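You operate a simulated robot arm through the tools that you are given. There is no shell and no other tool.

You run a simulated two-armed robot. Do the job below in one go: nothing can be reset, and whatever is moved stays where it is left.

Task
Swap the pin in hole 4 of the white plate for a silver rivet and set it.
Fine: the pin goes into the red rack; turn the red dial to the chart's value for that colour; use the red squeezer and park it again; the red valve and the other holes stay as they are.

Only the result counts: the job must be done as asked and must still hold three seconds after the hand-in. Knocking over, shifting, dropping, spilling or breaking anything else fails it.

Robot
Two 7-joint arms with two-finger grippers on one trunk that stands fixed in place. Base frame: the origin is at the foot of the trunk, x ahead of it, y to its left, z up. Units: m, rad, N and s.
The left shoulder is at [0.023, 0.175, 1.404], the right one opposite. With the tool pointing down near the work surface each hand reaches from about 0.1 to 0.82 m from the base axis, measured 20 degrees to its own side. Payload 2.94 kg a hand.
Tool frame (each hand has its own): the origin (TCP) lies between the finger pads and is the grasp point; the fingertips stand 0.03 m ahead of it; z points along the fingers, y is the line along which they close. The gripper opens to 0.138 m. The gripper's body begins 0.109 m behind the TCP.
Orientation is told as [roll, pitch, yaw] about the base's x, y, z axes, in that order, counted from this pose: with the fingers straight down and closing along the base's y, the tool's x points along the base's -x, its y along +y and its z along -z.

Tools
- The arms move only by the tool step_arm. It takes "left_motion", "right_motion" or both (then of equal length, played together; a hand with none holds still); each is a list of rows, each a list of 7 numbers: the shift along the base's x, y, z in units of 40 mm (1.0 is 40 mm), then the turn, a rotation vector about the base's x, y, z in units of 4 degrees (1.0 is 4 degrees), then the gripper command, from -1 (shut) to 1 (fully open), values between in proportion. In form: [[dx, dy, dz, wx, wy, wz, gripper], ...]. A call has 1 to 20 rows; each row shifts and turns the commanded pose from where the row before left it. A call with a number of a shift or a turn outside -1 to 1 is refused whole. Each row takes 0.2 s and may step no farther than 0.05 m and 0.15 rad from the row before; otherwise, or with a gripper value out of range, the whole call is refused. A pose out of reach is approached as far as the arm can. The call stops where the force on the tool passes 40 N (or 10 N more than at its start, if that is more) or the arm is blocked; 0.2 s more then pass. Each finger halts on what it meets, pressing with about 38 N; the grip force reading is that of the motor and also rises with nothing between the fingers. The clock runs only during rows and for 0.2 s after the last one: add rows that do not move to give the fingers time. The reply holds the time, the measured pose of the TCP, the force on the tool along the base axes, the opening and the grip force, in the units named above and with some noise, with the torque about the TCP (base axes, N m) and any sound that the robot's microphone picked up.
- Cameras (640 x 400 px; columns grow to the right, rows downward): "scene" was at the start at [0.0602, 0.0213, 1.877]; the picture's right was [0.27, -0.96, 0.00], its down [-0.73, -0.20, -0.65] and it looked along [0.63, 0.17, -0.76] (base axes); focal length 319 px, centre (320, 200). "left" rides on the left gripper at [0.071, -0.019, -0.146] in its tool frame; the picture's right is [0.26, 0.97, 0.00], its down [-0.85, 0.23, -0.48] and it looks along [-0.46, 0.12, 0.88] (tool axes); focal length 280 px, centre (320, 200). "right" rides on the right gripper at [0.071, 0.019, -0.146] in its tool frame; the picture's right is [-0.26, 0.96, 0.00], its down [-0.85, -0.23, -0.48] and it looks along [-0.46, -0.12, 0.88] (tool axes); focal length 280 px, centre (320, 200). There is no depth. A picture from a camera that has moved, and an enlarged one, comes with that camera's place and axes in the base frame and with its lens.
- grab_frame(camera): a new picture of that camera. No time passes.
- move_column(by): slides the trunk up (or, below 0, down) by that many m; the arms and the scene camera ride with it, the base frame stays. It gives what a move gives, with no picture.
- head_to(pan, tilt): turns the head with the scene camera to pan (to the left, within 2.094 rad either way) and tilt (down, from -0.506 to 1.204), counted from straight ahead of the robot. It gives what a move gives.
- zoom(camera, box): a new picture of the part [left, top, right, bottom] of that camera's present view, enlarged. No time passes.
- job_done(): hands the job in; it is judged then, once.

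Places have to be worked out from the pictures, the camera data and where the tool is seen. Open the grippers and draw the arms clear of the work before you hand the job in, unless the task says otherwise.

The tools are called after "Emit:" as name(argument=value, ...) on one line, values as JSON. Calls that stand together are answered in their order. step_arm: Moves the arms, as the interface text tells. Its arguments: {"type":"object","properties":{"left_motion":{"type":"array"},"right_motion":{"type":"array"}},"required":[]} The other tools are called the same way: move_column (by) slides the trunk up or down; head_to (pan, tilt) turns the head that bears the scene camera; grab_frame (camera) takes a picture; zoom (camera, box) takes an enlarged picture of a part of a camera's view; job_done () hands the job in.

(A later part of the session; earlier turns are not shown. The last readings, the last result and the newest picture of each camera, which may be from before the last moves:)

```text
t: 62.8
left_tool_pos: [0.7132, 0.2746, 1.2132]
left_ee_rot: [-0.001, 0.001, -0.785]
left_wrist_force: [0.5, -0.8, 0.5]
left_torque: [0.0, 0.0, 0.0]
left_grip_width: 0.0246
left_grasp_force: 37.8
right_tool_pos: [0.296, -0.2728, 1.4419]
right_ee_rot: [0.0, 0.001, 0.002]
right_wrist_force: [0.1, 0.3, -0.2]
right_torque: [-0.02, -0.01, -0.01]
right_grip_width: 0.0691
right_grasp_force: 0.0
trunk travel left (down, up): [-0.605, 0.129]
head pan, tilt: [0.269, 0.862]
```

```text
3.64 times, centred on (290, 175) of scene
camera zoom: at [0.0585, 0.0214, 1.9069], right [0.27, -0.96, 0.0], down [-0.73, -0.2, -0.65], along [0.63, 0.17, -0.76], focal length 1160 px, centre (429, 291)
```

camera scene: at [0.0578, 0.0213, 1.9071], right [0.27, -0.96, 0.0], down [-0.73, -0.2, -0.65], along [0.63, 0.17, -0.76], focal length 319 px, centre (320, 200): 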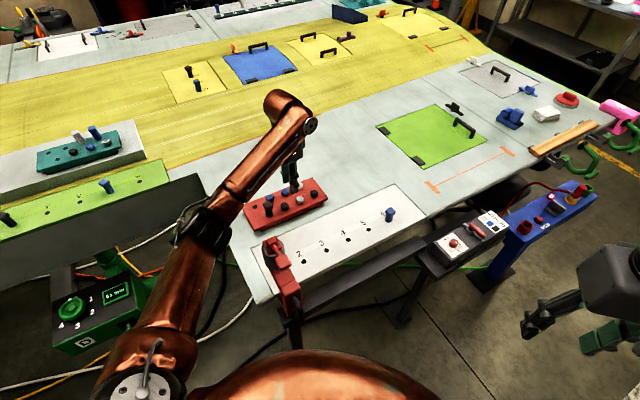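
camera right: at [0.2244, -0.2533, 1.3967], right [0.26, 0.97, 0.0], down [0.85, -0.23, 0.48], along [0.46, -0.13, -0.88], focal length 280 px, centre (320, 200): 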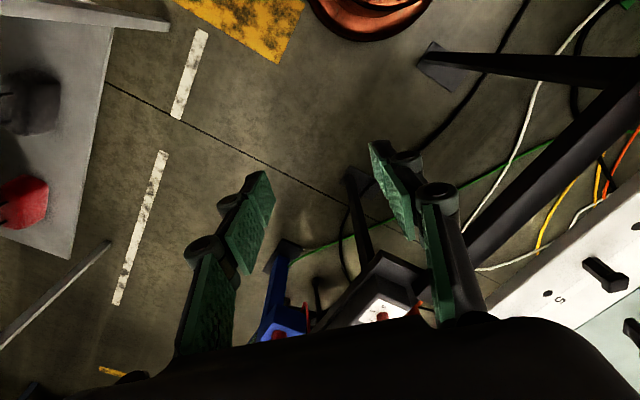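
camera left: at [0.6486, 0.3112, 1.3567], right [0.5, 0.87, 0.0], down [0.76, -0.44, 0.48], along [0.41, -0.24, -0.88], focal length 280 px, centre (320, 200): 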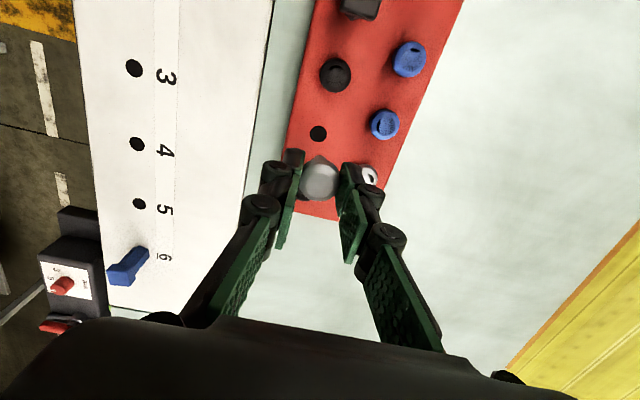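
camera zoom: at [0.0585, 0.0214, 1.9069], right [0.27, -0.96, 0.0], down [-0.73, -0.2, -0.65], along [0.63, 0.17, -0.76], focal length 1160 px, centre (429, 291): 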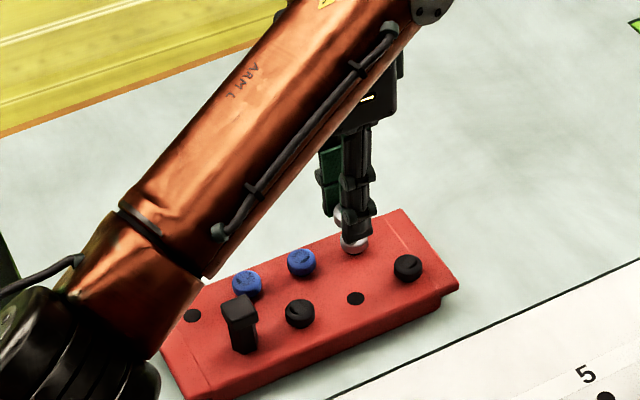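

The rivet is out. I raise the trunk again for elbow clearance and carry the rivet over hole 4.

Emit:
move_column(by=0.1)

Emit:
step_arm(left_motion=[[-0.3, -0.67, 0, 0, 0, 0, -0.85], [-0.3, -0.67, 0, 0, 0, 0, -0.85], [-0.3, -0.67, 0, 0, 0, 0, -0.85], [-0.3, -0.67, 0, 0, 0, 0, -0.85], [-0.3, -0.67, 0, 0, 0, 0, -0.85], [-0.3, -0.67, 0, 0, 0, 0, -0.85], [-0.295, -0.657, -0.5, 0, 0, 0, -0.85], [0, 0, -0.7, 0, 0, 0, -0.85], [0, 0, -0.7, 0, 0, 0, -0.85], [0, 0, -0.5, 0, 0, 0, -0.85], [0, 0, 0, 0, 0, 0, -0.85]])

Emit:
grab_frame(camera="left")

Emit:
grab_frame(camera="scene")

```text
t: 64.1
left_tool_pos: [0.7137, 0.2723, 1.3093]
left_ee_rot: [-0.002, 0.003, -0.787]
left_wrist_force: [0.7, 0.4, -0.9]
left_torque: [-0.01, -0.02, 0.0]
left_grip_width: 0.025
left_grasp_force: 38.3
right_tool_pos: [0.2974, -0.2738, 1.5409]
right_ee_rot: [0.001, 0.0, -0.001]
right_wrist_force: [-0.3, 0.2, -0.1]
right_torque: [0.01, 0.02, 0.02]
right_grip_width: 0.069
right_grasp_force: 0.0
trunk travel left (down, up): [-0.705, 0.029]
head pan, tilt: [0.269, 0.862]
```

```text
t: 66.5
left_tool_pos: [0.6292, 0.0859, 1.2134]
left_ee_rot: [0.0, 0.002, -0.785]
left_wrist_force: [-0.3, 0.2, 0.1]
left_torque: [-0.02, 0.01, -0.01]
left_grip_width: 0.0248
left_grasp_force: 38.0
right_tool_pos: [0.2964, -0.273, 1.5416]
right_ee_rot: [0.0, 0.0, 0.0]
right_wrist_force: [0.8, -1.1, 0.1]
right_torque: [0.0, -0.03, 0.02]
right_grip_width: 0.069
right_grasp_force: 0.1
trunk travel left (down, up): [-0.705, 0.029]
head pan, tilt: [0.269, 0.862]
```

```text
taken
camera left: at [0.5644, 0.1225, 1.3586], right [0.5, 0.87, 0.0], down [0.76, -0.44, 0.48], along [0.41, -0.24, -0.88], focal length 280 px, centre (320, 200)
```

left: 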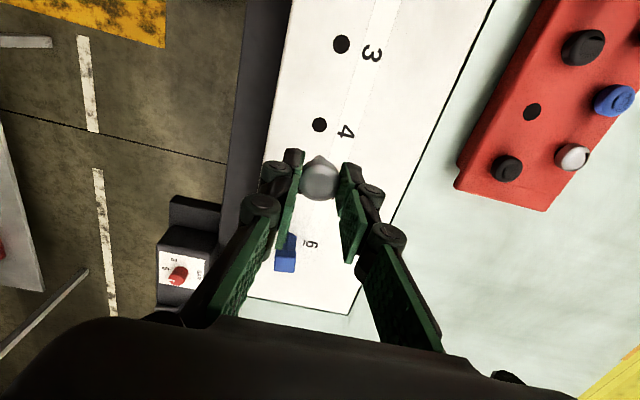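

```text
taken
camera scene: at [0.0552, 0.0216, 2.0068], right [0.27, -0.96, 0.0], down [-0.73, -0.2, -0.65], along [0.63, 0.17, -0.76], focal length 319 px, centre (320, 200)
```

scene: 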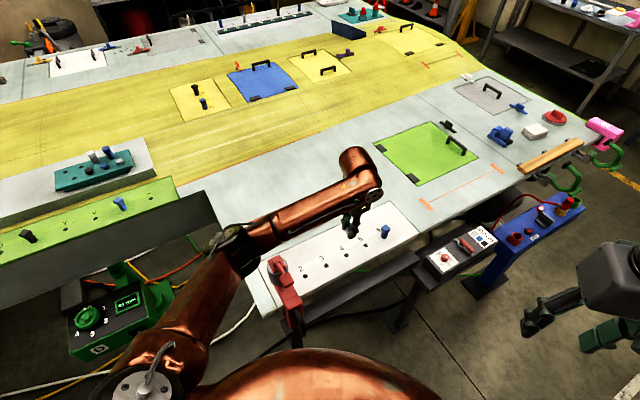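

The rivet hangs above hole 4. I enlarge both views to check the alignment and the shank.

Emit:
zoom(camera="left", box=[260, 80, 380, 200])

Emit:
zoom(camera="scene", box=[320, 200, 380, 260])

```text
3.33 times, centred on (320, 140) of left
camera zoom: at [0.5644, 0.1225, 1.3586], right [0.5, 0.87, 0.0], down [0.76, -0.44, 0.48], along [0.41, -0.24, -0.88], focal length 935 px, centre (320, 400)
```

zoom: 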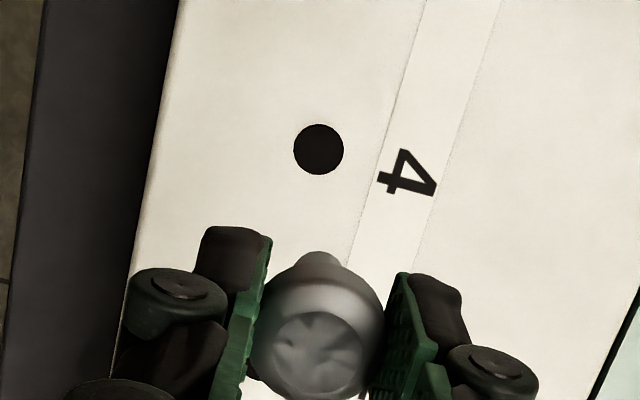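

```text
6.67 times, centred on (350, 230) of scene
camera zoom: at [0.0552, 0.0216, 2.0068], right [0.27, -0.96, 0.0], down [-0.73, -0.2, -0.65], along [0.63, 0.17, -0.76], focal length 2127 px, centre (120, 0)
```

zoom: 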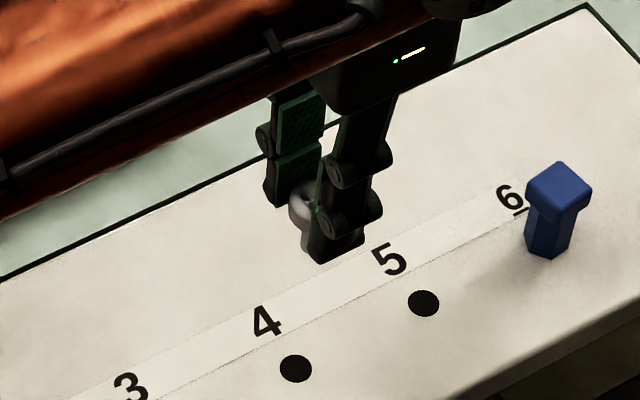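

Hole 4 lies within about 1 mm of the TCP axis. I descend to z 1.125 and check the rivet against the hole again.

Emit:
step_arm(left_motion=[[0, 0, -0.8, 0, 0, 0, -0.85], [0, 0, -0.8, 0, 0, 0, -0.85], [0, 0, -0.5, 0, 0, 0, -0.85], [0, 0, 0, 0, 0, 0, -0.85]])

Emit:
zoom(camera="left", box=[260, 80, 380, 200])

Emit:
zoom(camera="scene", box=[320, 210, 380, 270])

```text
t: 67.5
left_tool_pos: [0.6298, 0.0862, 1.1309]
left_ee_rot: [0.0, -0.001, -0.786]
left_wrist_force: [0.0, 0.2, -0.4]
left_torque: [0.04, 0.04, 0.02]
left_grip_width: 0.0249
left_grasp_force: 38.2
right_tool_pos: [0.2975, -0.2743, 1.5405]
right_ee_rot: [0.002, 0.001, 0.002]
right_wrist_force: [1.1, -0.5, 0.4]
right_torque: [0.01, -0.03, 0.0]
right_grip_width: 0.069
right_grasp_force: 0.0
trunk travel left (down, up): [-0.705, 0.029]
head pan, tilt: [0.269, 0.862]
```

```text
3.33 times, centred on (320, 140) of left
camera zoom: at [0.5651, 0.1239, 1.2756], right [0.5, 0.87, 0.0], down [0.76, -0.44, 0.48], along [0.41, -0.24, -0.88], focal length 935 px, centre (320, 400)
```

zoom: 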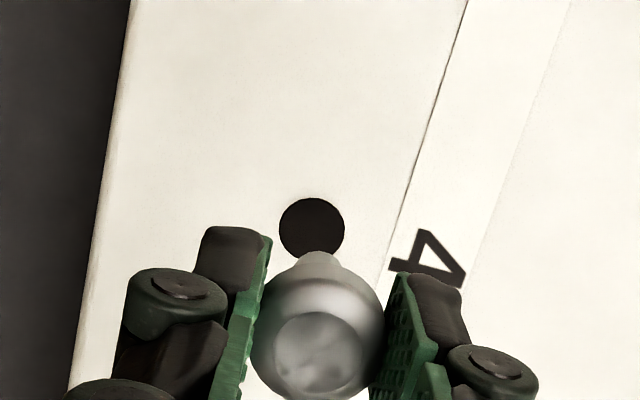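

```text
6.67 times, centred on (350, 240) of scene
camera zoom: at [0.0554, 0.0209, 2.0068], right [0.27, -0.96, 0.0], down [-0.73, -0.2, -0.65], along [0.63, 0.17, -0.76], focal length 2127 px, centre (120, -67)
```

zoom: 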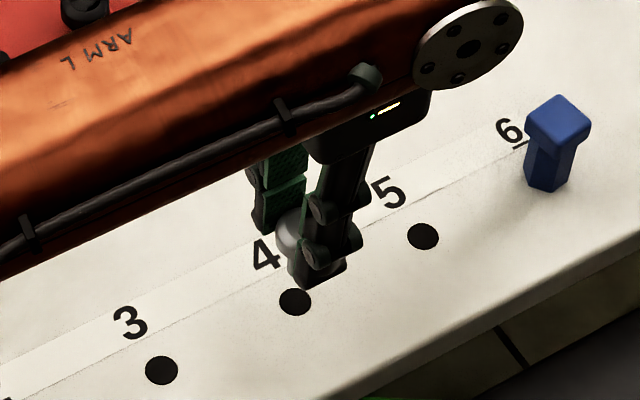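

The hole sits about 2 mm to one side of the shank, so I correct by (-0.4,-1.6) mm and descend a bit more.

Emit:
step_arm(left_motion=[[-0.01, -0.04, 0, 0, 0, 0, -0.85], [0, 0, -0.3, 0, 0, 0, -0.85], [0, 0, 0, 0, 0, 0, -0.85]])

Emit:
zoom(camera="left", box=[260, 100, 380, 220])

Emit:
zoom(camera="scene", box=[320, 210, 380, 270])

```text
t: 68.3
left_tool_pos: [0.6284, 0.0849, 1.1183]
left_ee_rot: [0.001, 0.001, -0.786]
left_wrist_force: [-0.2, 0.6, -0.4]
left_torque: [0.0, -0.01, 0.02]
left_grip_width: 0.0249
left_grasp_force: 38.1
right_tool_pos: [0.297, -0.2731, 1.5402]
right_ee_rot: [-0.001, 0.0, 0.0]
right_wrist_force: [-0.3, 0.2, 0.1]
right_torque: [0.04, 0.04, 0.02]
right_grip_width: 0.0689
right_grasp_force: 0.2
trunk travel left (down, up): [-0.705, 0.029]
head pan, tilt: [0.269, 0.862]
```

```text
3.33 times, centred on (320, 160) of left
camera zoom: at [0.5641, 0.1215, 1.2642], right [0.5, 0.87, 0.0], down [0.76, -0.44, 0.48], along [0.41, -0.24, -0.88], focal length 935 px, centre (320, 333)
```

zoom: 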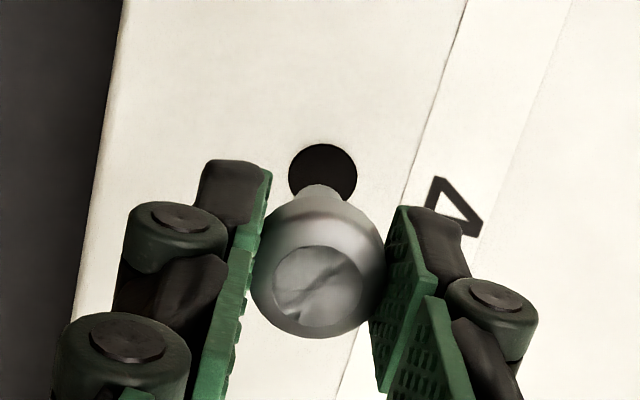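

```text
6.67 times, centred on (350, 240) of scene
camera zoom: at [0.0551, 0.0212, 2.0068], right [0.27, -0.96, 0.0], down [-0.73, -0.2, -0.65], along [0.63, 0.17, -0.76], focal length 2127 px, centre (120, -67)
```

zoom: 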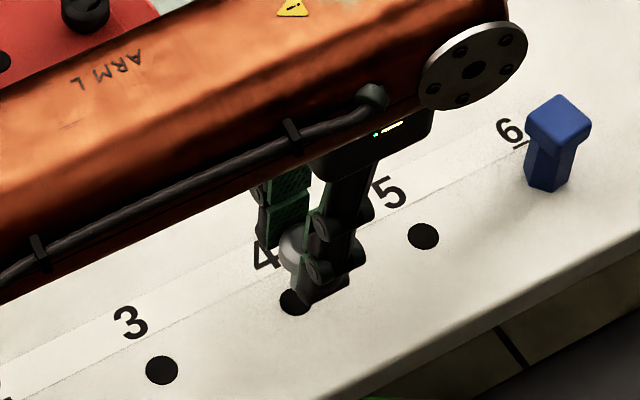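

Now the hole and shank line up. I lower in small steps, watching the force.

Emit:
step_arm(left_motion=[[0.015, 0, -0.25, 0, 0, 0, -0.85], [0, 0, -0.2, 0, 0, 0, -0.85], [0, 0, 0, 0, 0, 0, -0.85]])

Emit:
zoom(camera="left", box=[260, 100, 380, 220])

Emit:
zoom(camera="scene", box=[320, 210, 380, 270])

```text
t: 69.1
left_tool_pos: [0.6301, 0.0847, 1.1015]
left_ee_rot: [0.0, 0.0, -0.785]
left_wrist_force: [-0.9, -0.4, -0.4]
left_torque: [0.02, 0.02, 0.03]
left_grip_width: 0.0246
left_grasp_force: 37.3
right_tool_pos: [0.2966, -0.2739, 1.5404]
right_ee_rot: [0.0, -0.001, -0.002]
right_wrist_force: [-0.1, 0.4, -0.1]
right_torque: [-0.02, -0.04, -0.01]
right_grip_width: 0.0693
right_grasp_force: 0.1
trunk travel left (down, up): [-0.705, 0.029]
head pan, tilt: [0.269, 0.862]
```

```text
3.33 times, centred on (320, 160) of left
camera zoom: at [0.5647, 0.1221, 1.2457], right [0.5, 0.87, 0.0], down [0.76, -0.44, 0.48], along [0.41, -0.24, -0.88], focal length 935 px, centre (320, 333)
```

zoom: 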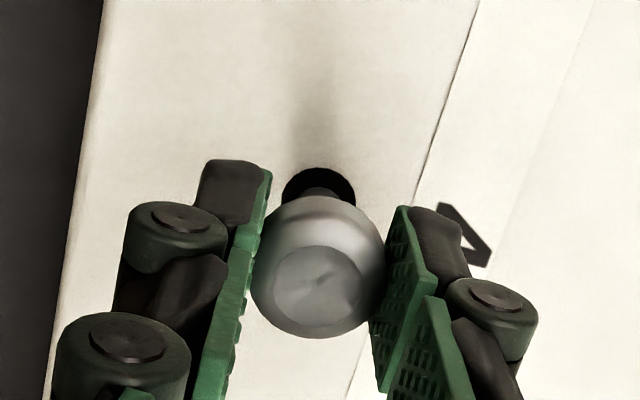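

```text
6.67 times, centred on (350, 240) of scene
camera zoom: at [0.0552, 0.0209, 2.0068], right [0.27, -0.96, 0.0], down [-0.73, -0.2, -0.65], along [0.63, 0.17, -0.76], focal length 2127 px, centre (120, -67)
```

zoom: 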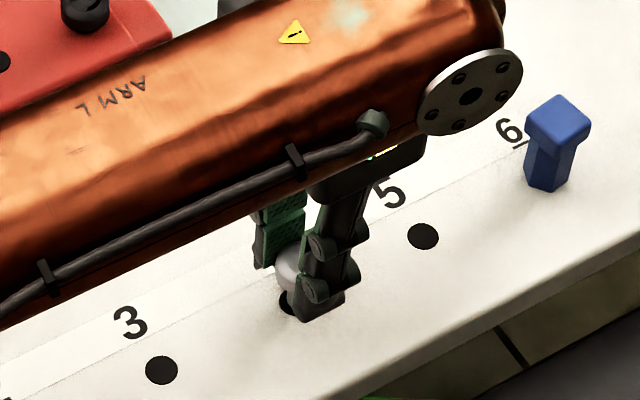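

The shank is entering the hole without contact force. I continue down until the head seats.

Emit:
step_arm(left_motion=[[0, 0, -0.2, 0, 0, 0, -0.85], [0, 0, -0.15, 0, 0, 0, -0.85], [0, 0, 0, 0, 0, 0, -0.85]])

Emit:
step_arm(left_motion=[[0, 0, -0.06, 0, 0, 0, -0.85], [0, 0, 0, 0, 0, 0, -0.85]])

Emit:
zoom(camera="left", box=[260, 100, 380, 220])

Emit:
zoom(camera="scene", box=[320, 210, 380, 270])

```text
t: 69.9
left_tool_pos: [0.6297, 0.0852, 1.0866]
left_ee_rot: [0.001, 0.0, -0.785]
left_wrist_force: [-0.2, -0.1, -0.9]
left_torque: [-0.01, 0.0, 0.01]
left_grip_width: 0.0246
left_grasp_force: 38.5
right_tool_pos: [0.2956, -0.2738, 1.5416]
right_ee_rot: [0.0, -0.001, 0.0]
right_wrist_force: [-0.1, -0.5, 0.0]
right_torque: [-0.04, -0.04, 0.0]
right_grip_width: 0.0688
right_grasp_force: 0.0
trunk travel left (down, up): [-0.705, 0.029]
head pan, tilt: [0.269, 0.862]
```

```text
t: 70.5
left_tool_pos: [0.6291, 0.0838, 1.0837]
left_ee_rot: [-0.001, -0.001, -0.784]
left_wrist_force: [-1.3, 2.0, 1.3]
left_torque: [0.07, 0.05, 0.0]
left_grip_width: 0.0247
left_grasp_force: 37.5
right_tool_pos: [0.2966, -0.2723, 1.5423]
right_ee_rot: [-0.001, 0.0, 0.0]
right_wrist_force: [-0.3, -0.3, -0.7]
right_torque: [0.04, -0.01, -0.01]
right_grip_width: 0.069
right_grasp_force: 0.0
trunk travel left (down, up): [-0.705, 0.029]
head pan, tilt: [0.269, 0.862]
```

```text
3.33 times, centred on (320, 160) of left
camera zoom: at [0.5647, 0.1217, 1.2295], right [0.5, 0.87, 0.0], down [0.76, -0.44, 0.48], along [0.41, -0.24, -0.88], focal length 935 px, centre (320, 333)
```

zoom: 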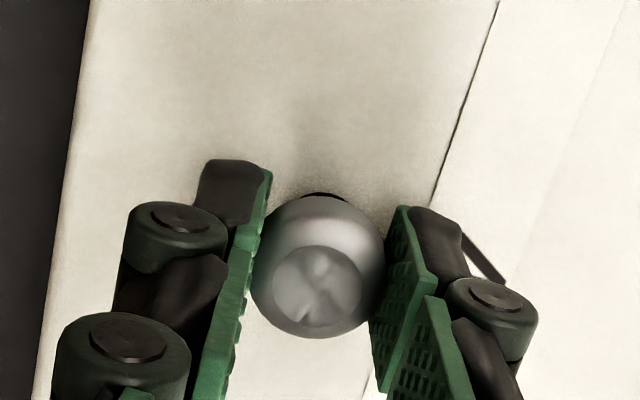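

```text
6.67 times, centred on (350, 240) of scene
camera zoom: at [0.0548, 0.0213, 2.0068], right [0.27, -0.96, 0.0], down [-0.73, -0.2, -0.65], along [0.63, 0.17, -0.76], focal length 2127 px, centre (120, -67)
```

zoom: 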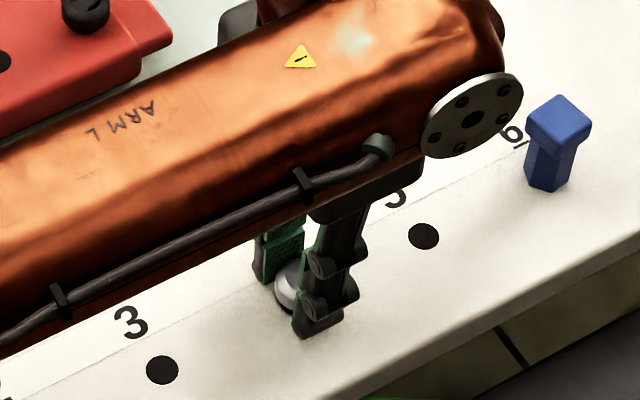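

Light contact is starting. I press down another millimetre or two to seat the head.

Emit:
step_arm(left_motion=[[0, 0, -0.04, 0, 0, 0, -0.85], [0, 0, 0, 0, 0, 0, -0.85]])

Emit:
step_arm(left_motion=[[0, 0, -0.03, 0, 0, 0, -0.85], [0, 0, 0, 0, 0, 0, -0.85]])

Emit:
zoom(camera="left", box=[260, 100, 380, 220])

```text
t: 71.1
left_tool_pos: [0.6284, 0.0855, 1.0834]
left_ee_rot: [0.0, 0.001, -0.784]
left_wrist_force: [-3.1, 2.6, 1.3]
left_torque: [0.08, 0.1, -0.01]
left_grip_width: 0.0251
left_grasp_force: 38.5
right_tool_pos: [0.2962, -0.2728, 1.5409]
right_ee_rot: [0.001, 0.0, -0.001]
right_wrist_force: [0.1, 0.0, -1.5]
right_torque: [-0.03, -0.01, 0.02]
right_grip_width: 0.0689
right_grasp_force: 0.0
trunk travel left (down, up): [-0.705, 0.029]
head pan, tilt: [0.269, 0.862]
```

```text
t: 71.7
left_tool_pos: [0.6286, 0.085, 1.0829]
left_ee_rot: [0.001, 0.0, -0.786]
left_wrist_force: [-2.3, 3.5, 1.6]
left_torque: [0.16, 0.1, 0.0]
left_grip_width: 0.0249
left_grasp_force: 37.8
right_tool_pos: [0.2955, -0.2732, 1.5424]
right_ee_rot: [0.0, 0.002, -0.001]
right_wrist_force: [-0.6, -0.6, -0.4]
right_torque: [-0.02, 0.03, -0.01]
right_grip_width: 0.0691
right_grasp_force: 0.1
trunk travel left (down, up): [-0.705, 0.029]
head pan, tilt: [0.269, 0.862]
```

```text
3.33 times, centred on (320, 160) of left
camera zoom: at [0.5645, 0.1214, 1.2271], right [0.5, 0.87, 0.0], down [0.76, -0.44, 0.48], along [0.41, -0.24, -0.88], focal length 935 px, centre (320, 333)
```

zoom: 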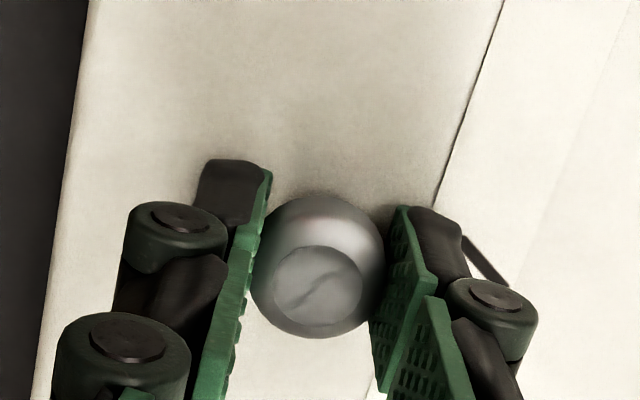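

A small side force shows the shank touching the +row side of the hole, so I shift 1.2 mm back along the row and press lightly again.

Emit:
step_arm(left_motion=[[-0.03, 0.03, 0, 0, 0, 0, -0.85], [0, 0, -0.02, 0, 0, 0, -0.85], [0, 0, 0, 0, 0, 0, -0.85]])

Emit:
zoom(camera="scene", box=[320, 210, 380, 270])

```text
t: 72.5
left_tool_pos: [0.6287, 0.085, 1.0808]
left_ee_rot: [-0.001, -0.002, -0.786]
left_wrist_force: [1.0, -0.3, 4.3]
left_torque: [0.0, -0.03, 0.01]
left_grip_width: 0.0248
left_grasp_force: 37.9
right_tool_pos: [0.2976, -0.2731, 1.5411]
right_ee_rot: [0.002, 0.001, 0.0]
right_wrist_force: [-1.1, 0.1, -0.1]
right_torque: [0.0, 0.02, 0.01]
right_grip_width: 0.0689
right_grasp_force: 0.0
trunk travel left (down, up): [-0.705, 0.029]
head pan, tilt: [0.269, 0.862]
```

```text
6.67 times, centred on (350, 240) of scene
camera zoom: at [0.055, 0.0207, 2.0069], right [0.26, -0.96, 0.0], down [-0.73, -0.2, -0.65], along [0.63, 0.17, -0.76], focal length 2127 px, centre (120, -67)
```

zoom: 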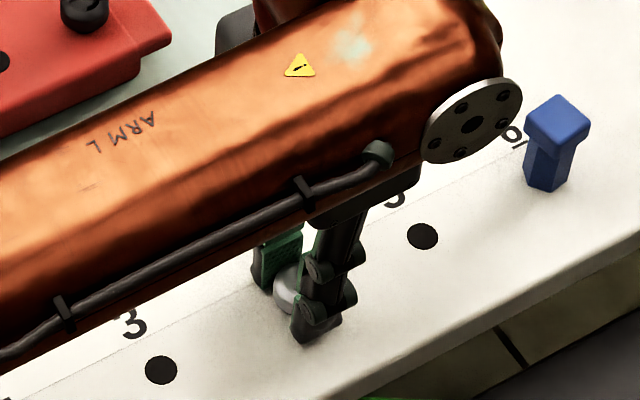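

The rivet is seated (vertical force about 4 N, no side load). I release it and lift away.

Emit:
step_arm(left_motion=[[0, 0, 0, 0, 0, 0, -0.55], [0, 0, 0, 0, 0, 0, -0.4], [0, 0, 0, 0, 0, 0, -0.3], [0, 0, 0.4, 0, 0, 0, -0.3], [0, 0, 0.8, 0, 0, 0, -0.3], [0, 0, 0.8, 0, 0, 0, -0.3], [0, 0, 0.8, 0, 0, 0, -0.3], [0, 0, 0, 0, 0, 0, -0.3]])

Emit:
grab_frame(camera="left")

Emit:
grab_frame(camera="scene")

Emit:
zoom(camera="left", box=[260, 80, 380, 200])

```text
t: 74.3
left_tool_pos: [0.6278, 0.0858, 1.1939]
left_ee_rot: [0.0, 0.0, -0.782]
left_wrist_force: [0.0, -0.2, -0.2]
left_torque: [0.0, 0.02, -0.01]
left_grip_width: 0.0482
left_grasp_force: 0.0
right_tool_pos: [0.2963, -0.2736, 1.5431]
right_ee_rot: [0.001, 0.001, 0.0]
right_wrist_force: [-0.9, -0.9, 0.6]
right_torque: [-0.01, 0.01, -0.03]
right_grip_width: 0.0689
right_grasp_force: 0.0
trunk travel left (down, up): [-0.705, 0.029]
head pan, tilt: [0.269, 0.862]
```

```text
taken
camera left: at [0.5624, 0.1236, 1.3387], right [0.5, 0.87, 0.0], down [0.76, -0.44, 0.48], along [0.41, -0.24, -0.88], focal length 280 px, centre (320, 200)
```

left: 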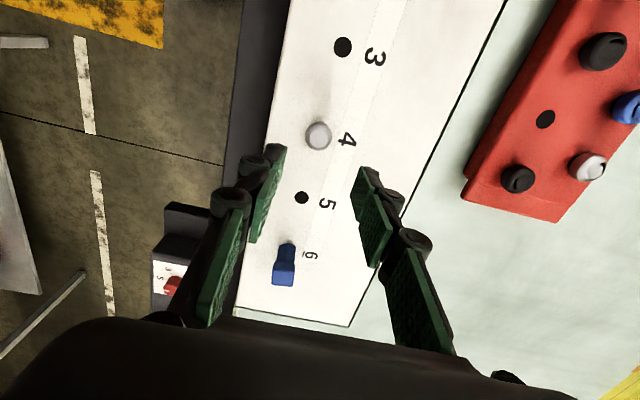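

```text
taken
camera scene: at [0.0554, 0.0211, 2.0068], right [0.27, -0.96, 0.0], down [-0.73, -0.2, -0.65], along [0.63, 0.17, -0.76], focal length 319 px, centre (320, 200)
```

scene: 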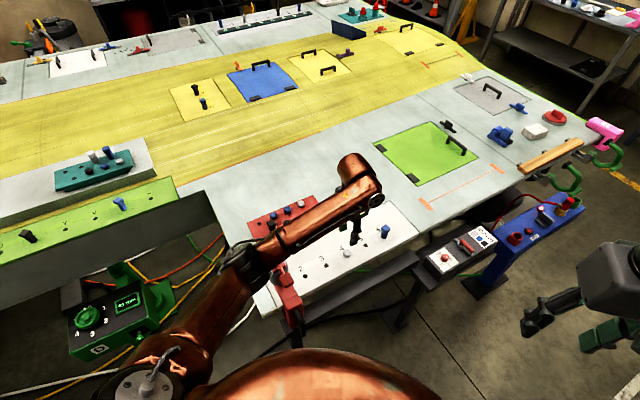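

```text
3.33 times, centred on (320, 140) of left
camera zoom: at [0.5624, 0.1236, 1.3387], right [0.5, 0.87, 0.0], down [0.76, -0.44, 0.48], along [0.41, -0.24, -0.88], focal length 935 px, centre (320, 400)
```

zoom: 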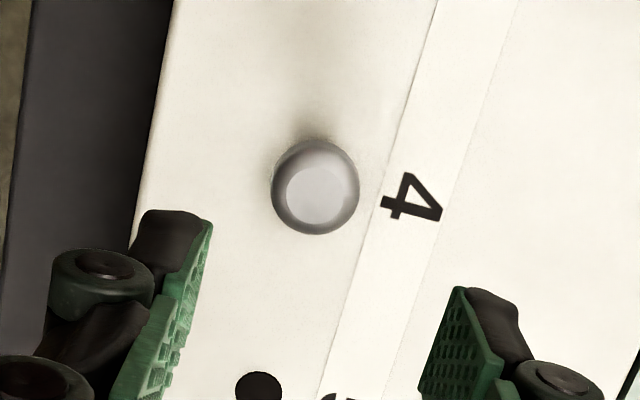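

The silver rivet stands in hole 4. Next comes the squeezer. I move the left arm up and well out to the left, since I plan to use the right hand on the squeezer's handle and lever.

Emit:
step_arm(left_motion=[[0, 0, 1, 0, 0, 0, 0], [0, 0, 1, 0, 0, 0, 0], [0, 0.4, 1, 0, 0, 0.9, 0], [-0.1, 0.9, 0, 0, 0, 0.9, 0], [-0.2, 0.9, 0, 0, 0, 0.9, 0], [-0.3, 0.9, 0, 0, 0, 0.9, 0], [-0.3, 0.9, 0, 0, 0, 0.9, 0], [-0.3, 0.9, 0, 0, 0, 0.9, 0], [-0.3, 0.9, 0, 0, 0, 0.9, 0], [-0.3, 0.9, 0, 0, 0, 0.9, 0], [-0.3, 0.9, 0, 0, 0, 0.9, 0], [-0.3, 0.9, 0, 0, 0, 0.9, 0], [-0.3, 0.9, 0, 0, 0, 0.9, 0], [-0.3, 0.5, 0, 0, 0, 0.9, 0], [0, 0, 0, 0, 0, 0.45, 0]])

Emit:
grab_frame(camera="scene")

Emit:
grab_frame(camera="left")

```text
t: 77.5
left_tool_pos: [0.5084, 0.4813, 1.3127]
left_ee_rot: [-0.001, -0.001, 0.001]
left_wrist_force: [-0.6, 0.4, -0.4]
left_torque: [0.06, 0.02, -0.02]
left_grip_width: 0.0691
left_grasp_force: 0.0
right_tool_pos: [0.2969, -0.2741, 1.5413]
right_ee_rot: [0.0, 0.0, 0.0]
right_wrist_force: [0.4, -0.3, -0.6]
right_torque: [0.02, 0.01, 0.01]
right_grip_width: 0.0691
right_grasp_force: 0.0
trunk travel left (down, up): [-0.705, 0.029]
head pan, tilt: [0.269, 0.862]
```

```text
taken
camera scene: at [0.0557, 0.0208, 2.0068], right [0.27, -0.96, 0.0], down [-0.73, -0.2, -0.65], along [0.63, 0.17, -0.76], focal length 319 px, centre (320, 200)
```

scene: 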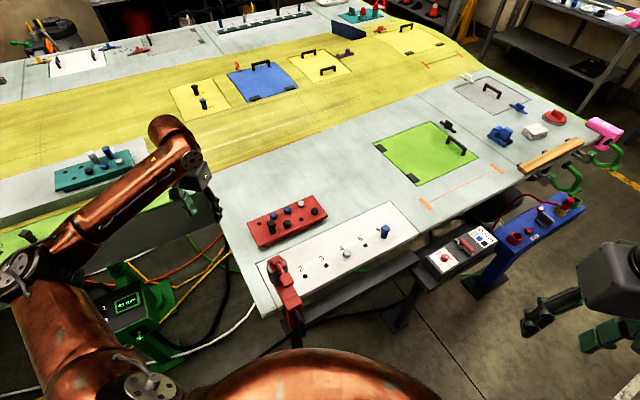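

```text
taken
camera left: at [0.4362, 0.463, 1.4572], right [-0.26, 0.96, 0.0], down [0.85, 0.23, 0.48], along [0.46, 0.12, -0.88], focal length 280 px, centre (320, 200)
```

left: 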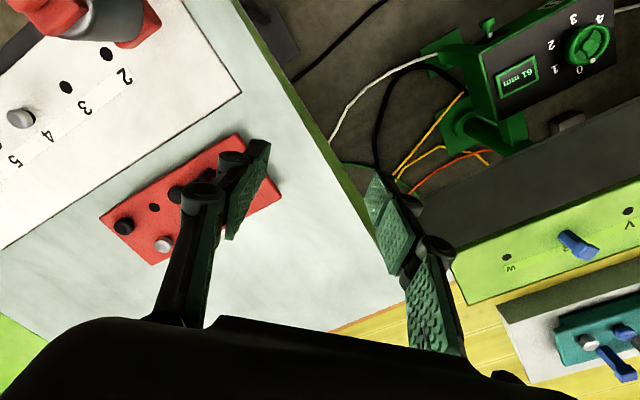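

The plate and squeezer are now in clear view. I enlarge the scene view on the squeezer and the plate.

Emit:
zoom(camera="scene", box=[250, 240, 330, 350])

Emit:
zoom(camera="scene", box=[240, 190, 410, 310])

Emit:
zoom(camera="left", box=[0, 0, 200, 160])

```text
3.64 times, centred on (290, 295) of scene
camera zoom: at [0.0557, 0.0208, 2.0068], right [0.27, -0.96, 0.0], down [-0.73, -0.2, -0.65], along [0.63, 0.17, -0.76], focal length 1160 px, centre (429, -146)
```

zoom: 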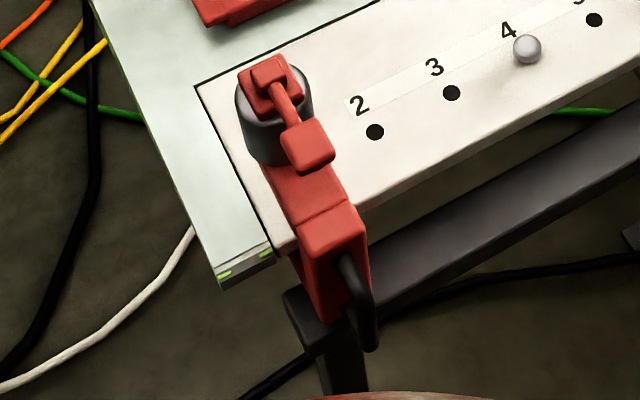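

```text
3.33 times, centred on (325, 250) of scene
camera zoom: at [0.0557, 0.0208, 2.0068], right [0.27, -0.96, 0.0], down [-0.73, -0.2, -0.65], along [0.63, 0.17, -0.76], focal length 1064 px, centre (303, 33)
```

zoom: 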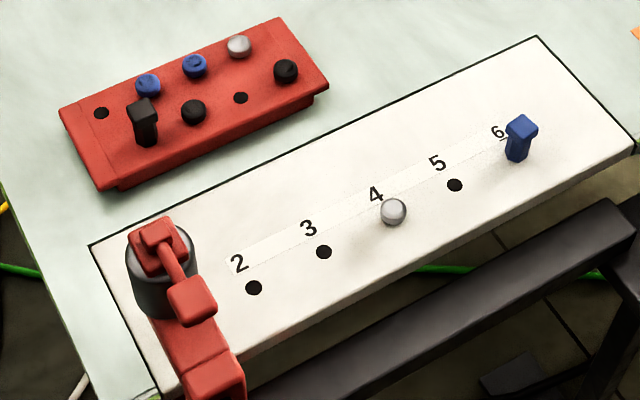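

```text
2.50 times, centred on (100, 80) of left
camera zoom: at [0.4362, 0.463, 1.4572], right [-0.26, 0.96, 0.0], down [0.85, 0.23, 0.48], along [0.46, 0.12, -0.88], focal length 701 px, centre (870, 500)
```

zoom: 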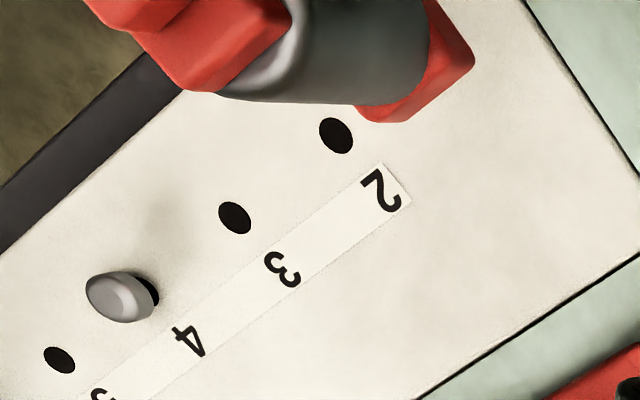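

Now I bring the right hand around (yaw +60°) so that its camera faces the squeezer squarely from the robot side.

Emit:
step_arm(right_motion=[[0.2, 0.3, -0.3, 0, 0, 1, 0.5], [0.2, 0.3, -0.3, 0, 0, 1, 0.5], [0.2, 0.5, -0.3, 0, 0, 1, 0.5], [0, 0.5, -0.3, 0, 0, 1, 0.5], [0, 0.5, -0.3, 0, 0, 1, 0.5], [0, 0.5, -0.3, 0, 0, 1, 0.5], [0, 0.5, -0.3, 0, 0, 1, 0.5], [0, 0.5, -0.3, 0, 0, 1, 0.5], [0, 0.5, -0.3, 0, 0, 1, 0.5], [-0.1, 0.5, -0.3, 0, 0, 1, 0.5], [-0.1, 0.5, -0.3, 0, 0, 1, 0.5], [-0.1, 0.5, -0.3, 0, 0, 1, 0.5], [-0.1, 0.5, -0.3, 0, 0, 1, 0.5], [-0.1, 0.3, -0.3, 0, 0, 1, 0.5], [-0.1, 0.3, -0.3, 0, 0, 1, 0.5]])

Emit:
grab_frame(camera="right")

Emit:
grab_frame(camera="scene")

```text
t: 80.7
left_tool_pos: [0.5077, 0.4822, 1.3116]
left_ee_rot: [-0.001, 0.0, 0.0]
left_wrist_force: [0.8, -0.1, -0.8]
left_torque: [0.01, -0.03, -0.04]
left_grip_width: 0.069
left_grasp_force: 0.2
right_tool_pos: [0.2956, -0.0037, 1.3623]
right_ee_rot: [-0.002, 0.0, 1.046]
right_wrist_force: [-0.5, 0.3, 0.0]
right_torque: [0.02, 0.02, 0.02]
right_grip_width: 0.1034
right_grasp_force: 0.0
trunk travel left (down, up): [-0.705, 0.029]
head pan, tilt: [0.269, 0.862]
```

```text
taken
camera right: at [0.2428, -0.0572, 1.5072], right [-0.71, 0.71, 0.0], down [0.62, 0.62, 0.48], along [0.34, 0.34, -0.88], focal length 280 px, centre (320, 200)
```

right: 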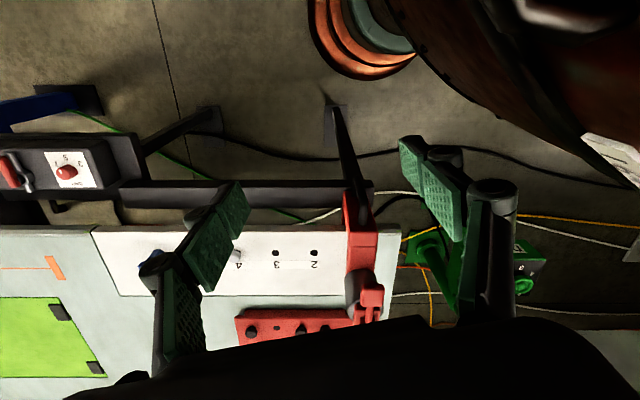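

```text
taken
camera scene: at [0.0552, 0.0231, 2.0068], right [0.27, -0.96, 0.0], down [-0.73, -0.2, -0.65], along [0.63, 0.17, -0.76], focal length 319 px, centre (320, 200)
```

scene: 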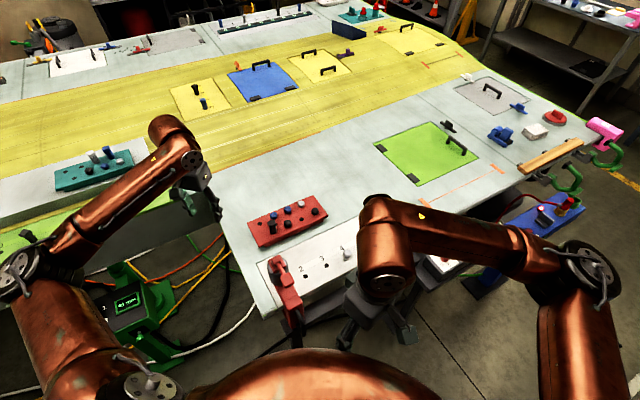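

Emit:
zoom(camera="right", box=[310, 150, 430, 330])

Emit:
zoom(camera="right", box=[40, 90, 400, 300])

```text
2.22 times, centred on (370, 240) of right
camera zoom: at [0.2428, -0.0572, 1.5072], right [-0.71, 0.71, 0.0], down [0.62, 0.62, 0.48], along [0.34, 0.34, -0.88], focal length 623 px, centre (209, 111)
```

zoom: 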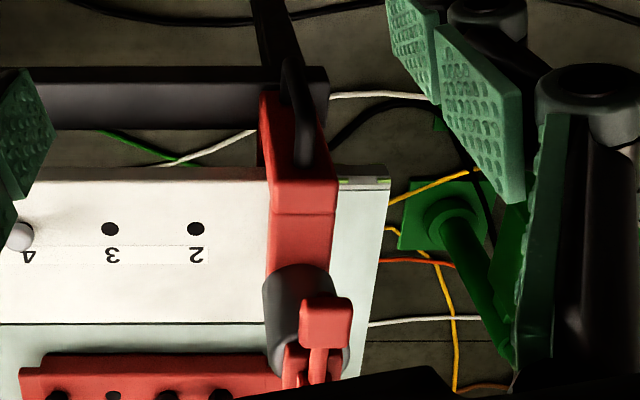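

```text
1.78 times, centred on (220, 195) of right
camera zoom: at [0.2428, -0.0572, 1.5072], right [-0.71, 0.71, 0.0], down [0.62, 0.62, 0.48], along [0.34, 0.34, -0.88], focal length 498 px, centre (498, 209)
```

zoom: 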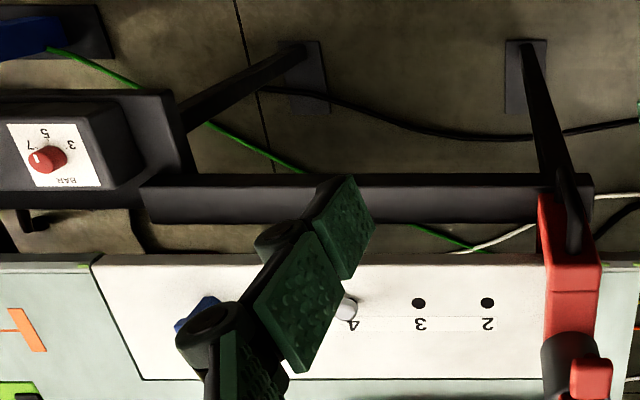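

Emit:
zoom(camera="scene", box=[270, 280, 320, 345])

Emit:
zoom(camera="right", box=[335, 160, 395, 230])

Emit:
zoom(camera="right", box=[330, 220, 400, 320])

```text
6.15 times, centred on (295, 312) of scene
camera zoom: at [0.0552, 0.0231, 2.0068], right [0.27, -0.96, 0.0], down [-0.73, -0.2, -0.65], along [0.63, 0.17, -0.76], focal length 1964 px, centre (474, -492)
```

zoom: 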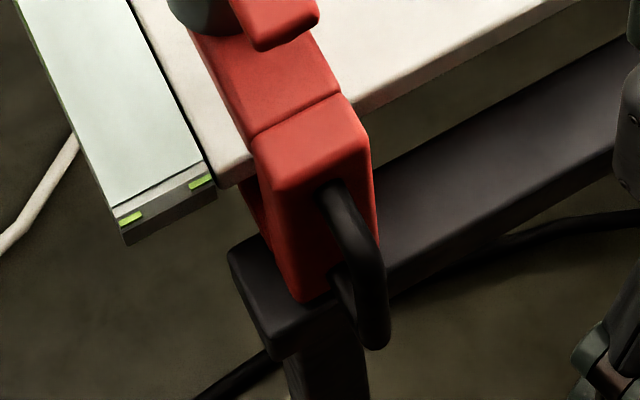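

```text
5.71 times, centred on (365, 195) of right
camera zoom: at [0.2428, -0.0572, 1.5072], right [-0.71, 0.71, 0.0], down [0.62, 0.62, 0.48], along [0.34, 0.34, -0.88], focal length 1602 px, centre (63, 229)
```

zoom: 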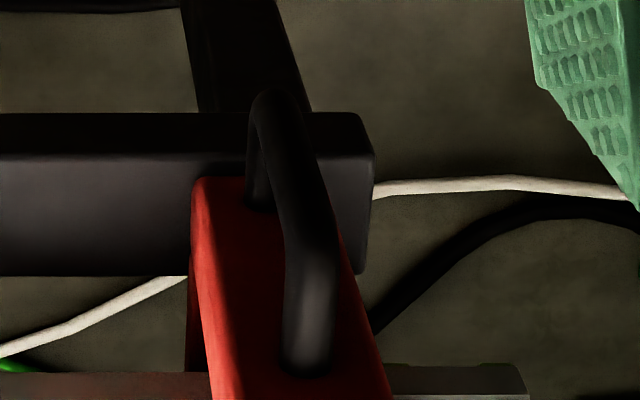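

```text
4.00 times, centred on (365, 270) of right
camera zoom: at [0.2428, -0.0572, 1.5072], right [-0.71, 0.71, 0.0], down [0.62, 0.62, 0.48], along [0.34, 0.34, -0.88], focal length 1122 px, centre (140, -80)
```

zoom: 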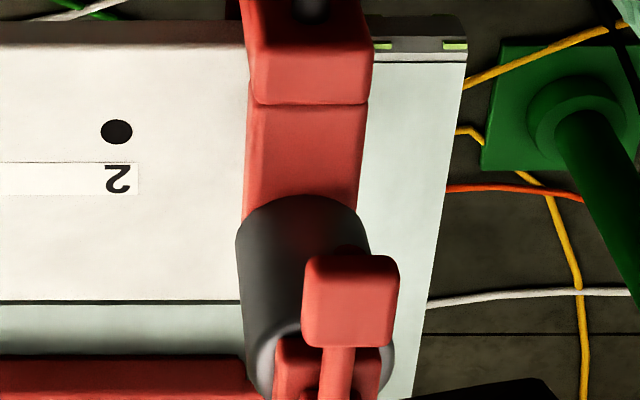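

I estimate the ram axis at (0.457,0.2585), on the hole row about 244 mm from hole 4, with the D-handle bar at about (0.356,0.159), z 0.985–1.095, and the lever pad at (0.4045,0.207,1.231). I move the right hand above the handle with its fingers closing along the rail direction (yaw 45°).

Emit:
step_arm(right_motion=[[0.2, 0.6, -0.3, 0, 0, -0.95, 0], [0.25, 0.7, -0.5, 0, 0, -0.95, 0], [0.3, 0.75, -0.5, 0, 0, -0.95, 0], [0.3, 0.8, -0.5, 0, 0, -0.9, 0], [0.3, 0.8, -0.5, 0, 0, 0, 0], [0, 0, 0, 0, 0, 0, 0]])

Emit:
grab_frame(camera="right")

Emit:
zoom(camera="scene", box=[230, 200, 430, 350])

```text
t: 82.1
left_tool_pos: [0.5072, 0.4819, 1.312]
left_ee_rot: [0.0, 0.001, 0.0]
left_wrist_force: [-0.6, -1.2, 0.2]
left_torque: [0.04, 0.02, -0.03]
left_grip_width: 0.0689
left_grasp_force: 0.0
right_tool_pos: [0.3496, 0.1413, 1.2689]
right_ee_rot: [-0.001, 0.001, 0.786]
right_wrist_force: [0.0, -0.2, 0.6]
right_torque: [0.01, -0.02, 0.0]
right_grip_width: 0.069
right_grasp_force: 0.0
trunk travel left (down, up): [-0.705, 0.029]
head pan, tilt: [0.269, 0.862]
```

```text
taken
camera right: at [0.2854, 0.1038, 1.4135], right [-0.5, 0.87, 0.0], down [0.76, 0.44, 0.48], along [0.41, 0.24, -0.88], focal length 280 px, centre (320, 200)
```

right: 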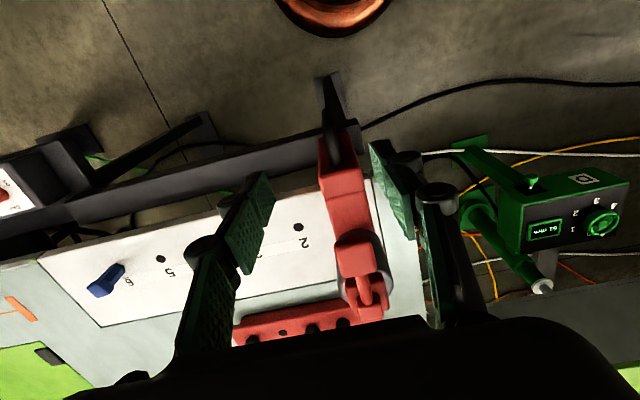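

```text
2.67 times, centred on (330, 275) of scene
camera zoom: at [0.0551, 0.021, 2.0068], right [0.27, -0.96, 0.0], down [-0.73, -0.2, -0.65], along [0.63, 0.17, -0.76], focal length 851 px, centre (293, 0)
```

zoom: 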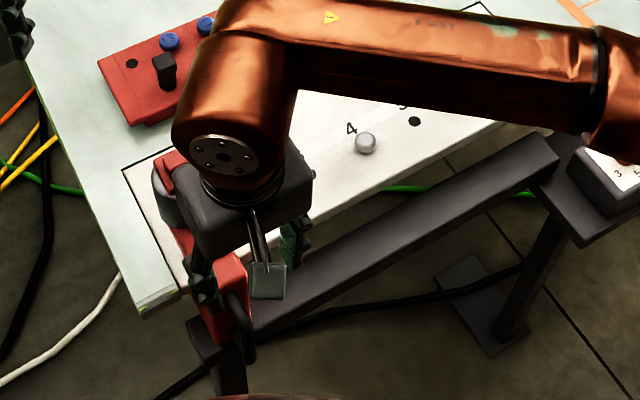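

Emit:
zoom(camera="right", box=[260, 100, 420, 320])

Emit:
zoom(camera="right", box=[300, 110, 380, 200])

```text
1.82 times, centred on (340, 210) of right
camera zoom: at [0.2854, 0.1038, 1.4135], right [-0.5, 0.87, 0.0], down [0.76, 0.44, 0.48], along [0.41, 0.24, -0.88], focal length 510 px, centre (284, 182)
```

zoom: 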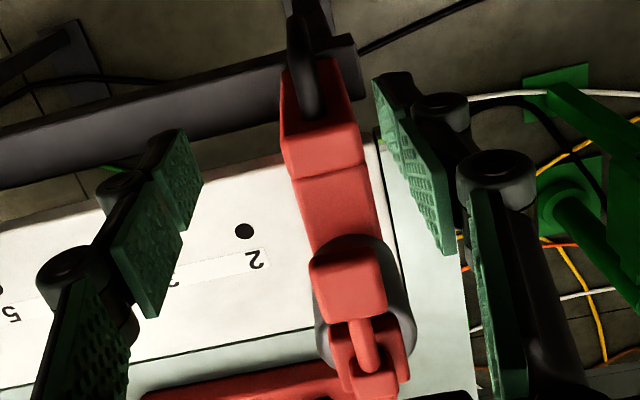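

```text
4.44 times, centred on (340, 155) of right
camera zoom: at [0.2854, 0.1038, 1.4135], right [-0.5, 0.87, 0.0], down [0.76, 0.44, 0.48], along [0.41, 0.24, -0.88], focal length 1246 px, centre (231, 400)
```

zoom: 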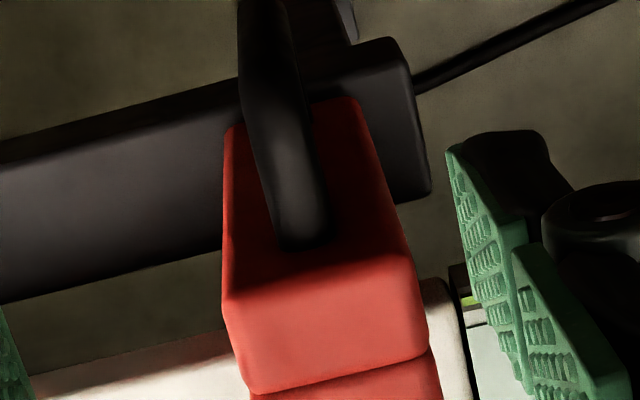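

The column back face and handle match my estimate. I move to (0.3512,0.1536) and descend with the fingers on either side of the handle, stopping at z 1.13 to check.

Emit:
step_arm(right_motion=[[0.04, 0.31, -0.4, 0, 0, 0, 0], [0, 0, -0.8, 0, 0, 0, 0], [0, 0, -0.8, 0, 0, 0, 0], [0, 0, -0.8, 0, 0, 0, 0], [0, 0, -0.6, 0, 0, 0, 0], [0, 0, 0, 0, 0, 0, 0]])

Emit:
zoom(camera="right", box=[220, 80, 460, 320])

Emit:
zoom(camera="scene", box=[230, 220, 350, 350])

```text
t: 83.5
left_tool_pos: [0.5069, 0.4824, 1.3129]
left_ee_rot: [-0.001, 0.001, 0.0]
left_wrist_force: [-0.8, 0.6, 0.5]
left_torque: [0.0, -0.01, -0.04]
left_grip_width: 0.0687
left_grasp_force: 0.1
right_tool_pos: [0.3536, 0.1535, 1.1317]
right_ee_rot: [-0.001, 0.001, 0.785]
right_wrist_force: [-0.6, -0.7, 0.6]
right_torque: [0.04, 0.03, 0.02]
right_grip_width: 0.069
right_grasp_force: 0.0
trunk travel left (down, up): [-0.705, 0.029]
head pan, tilt: [0.269, 0.862]
```

```text
1.67 times, centred on (340, 200) of right
camera zoom: at [0.288, 0.1156, 1.2773], right [-0.5, 0.87, 0.0], down [0.76, 0.44, 0.48], along [0.41, 0.24, -0.88], focal length 467 px, centre (287, 200)
```

zoom: 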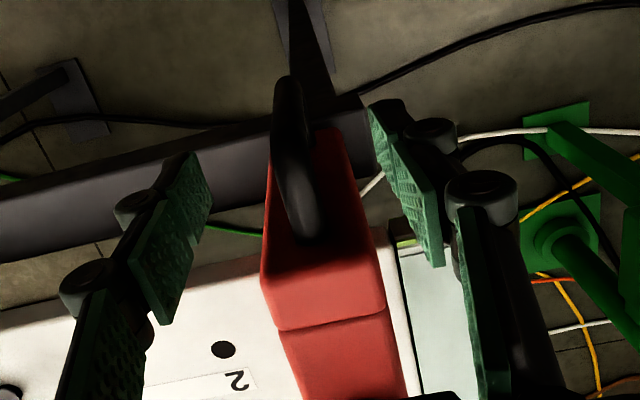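

```text
3.08 times, centred on (290, 285) of scene
camera zoom: at [0.0547, 0.0219, 2.0068], right [0.27, -0.96, 0.0], down [-0.73, -0.2, -0.65], along [0.63, 0.17, -0.76], focal length 982 px, centre (412, -62)
```

zoom: 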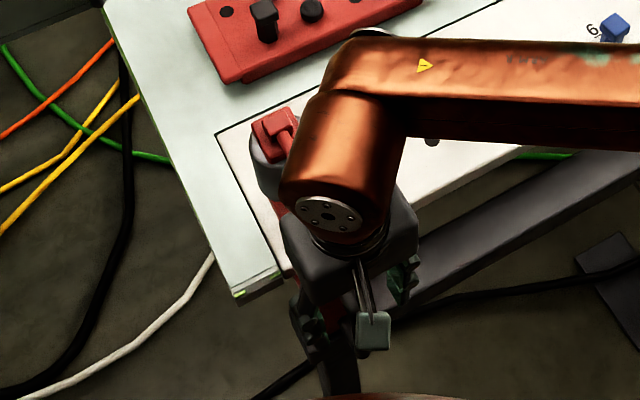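

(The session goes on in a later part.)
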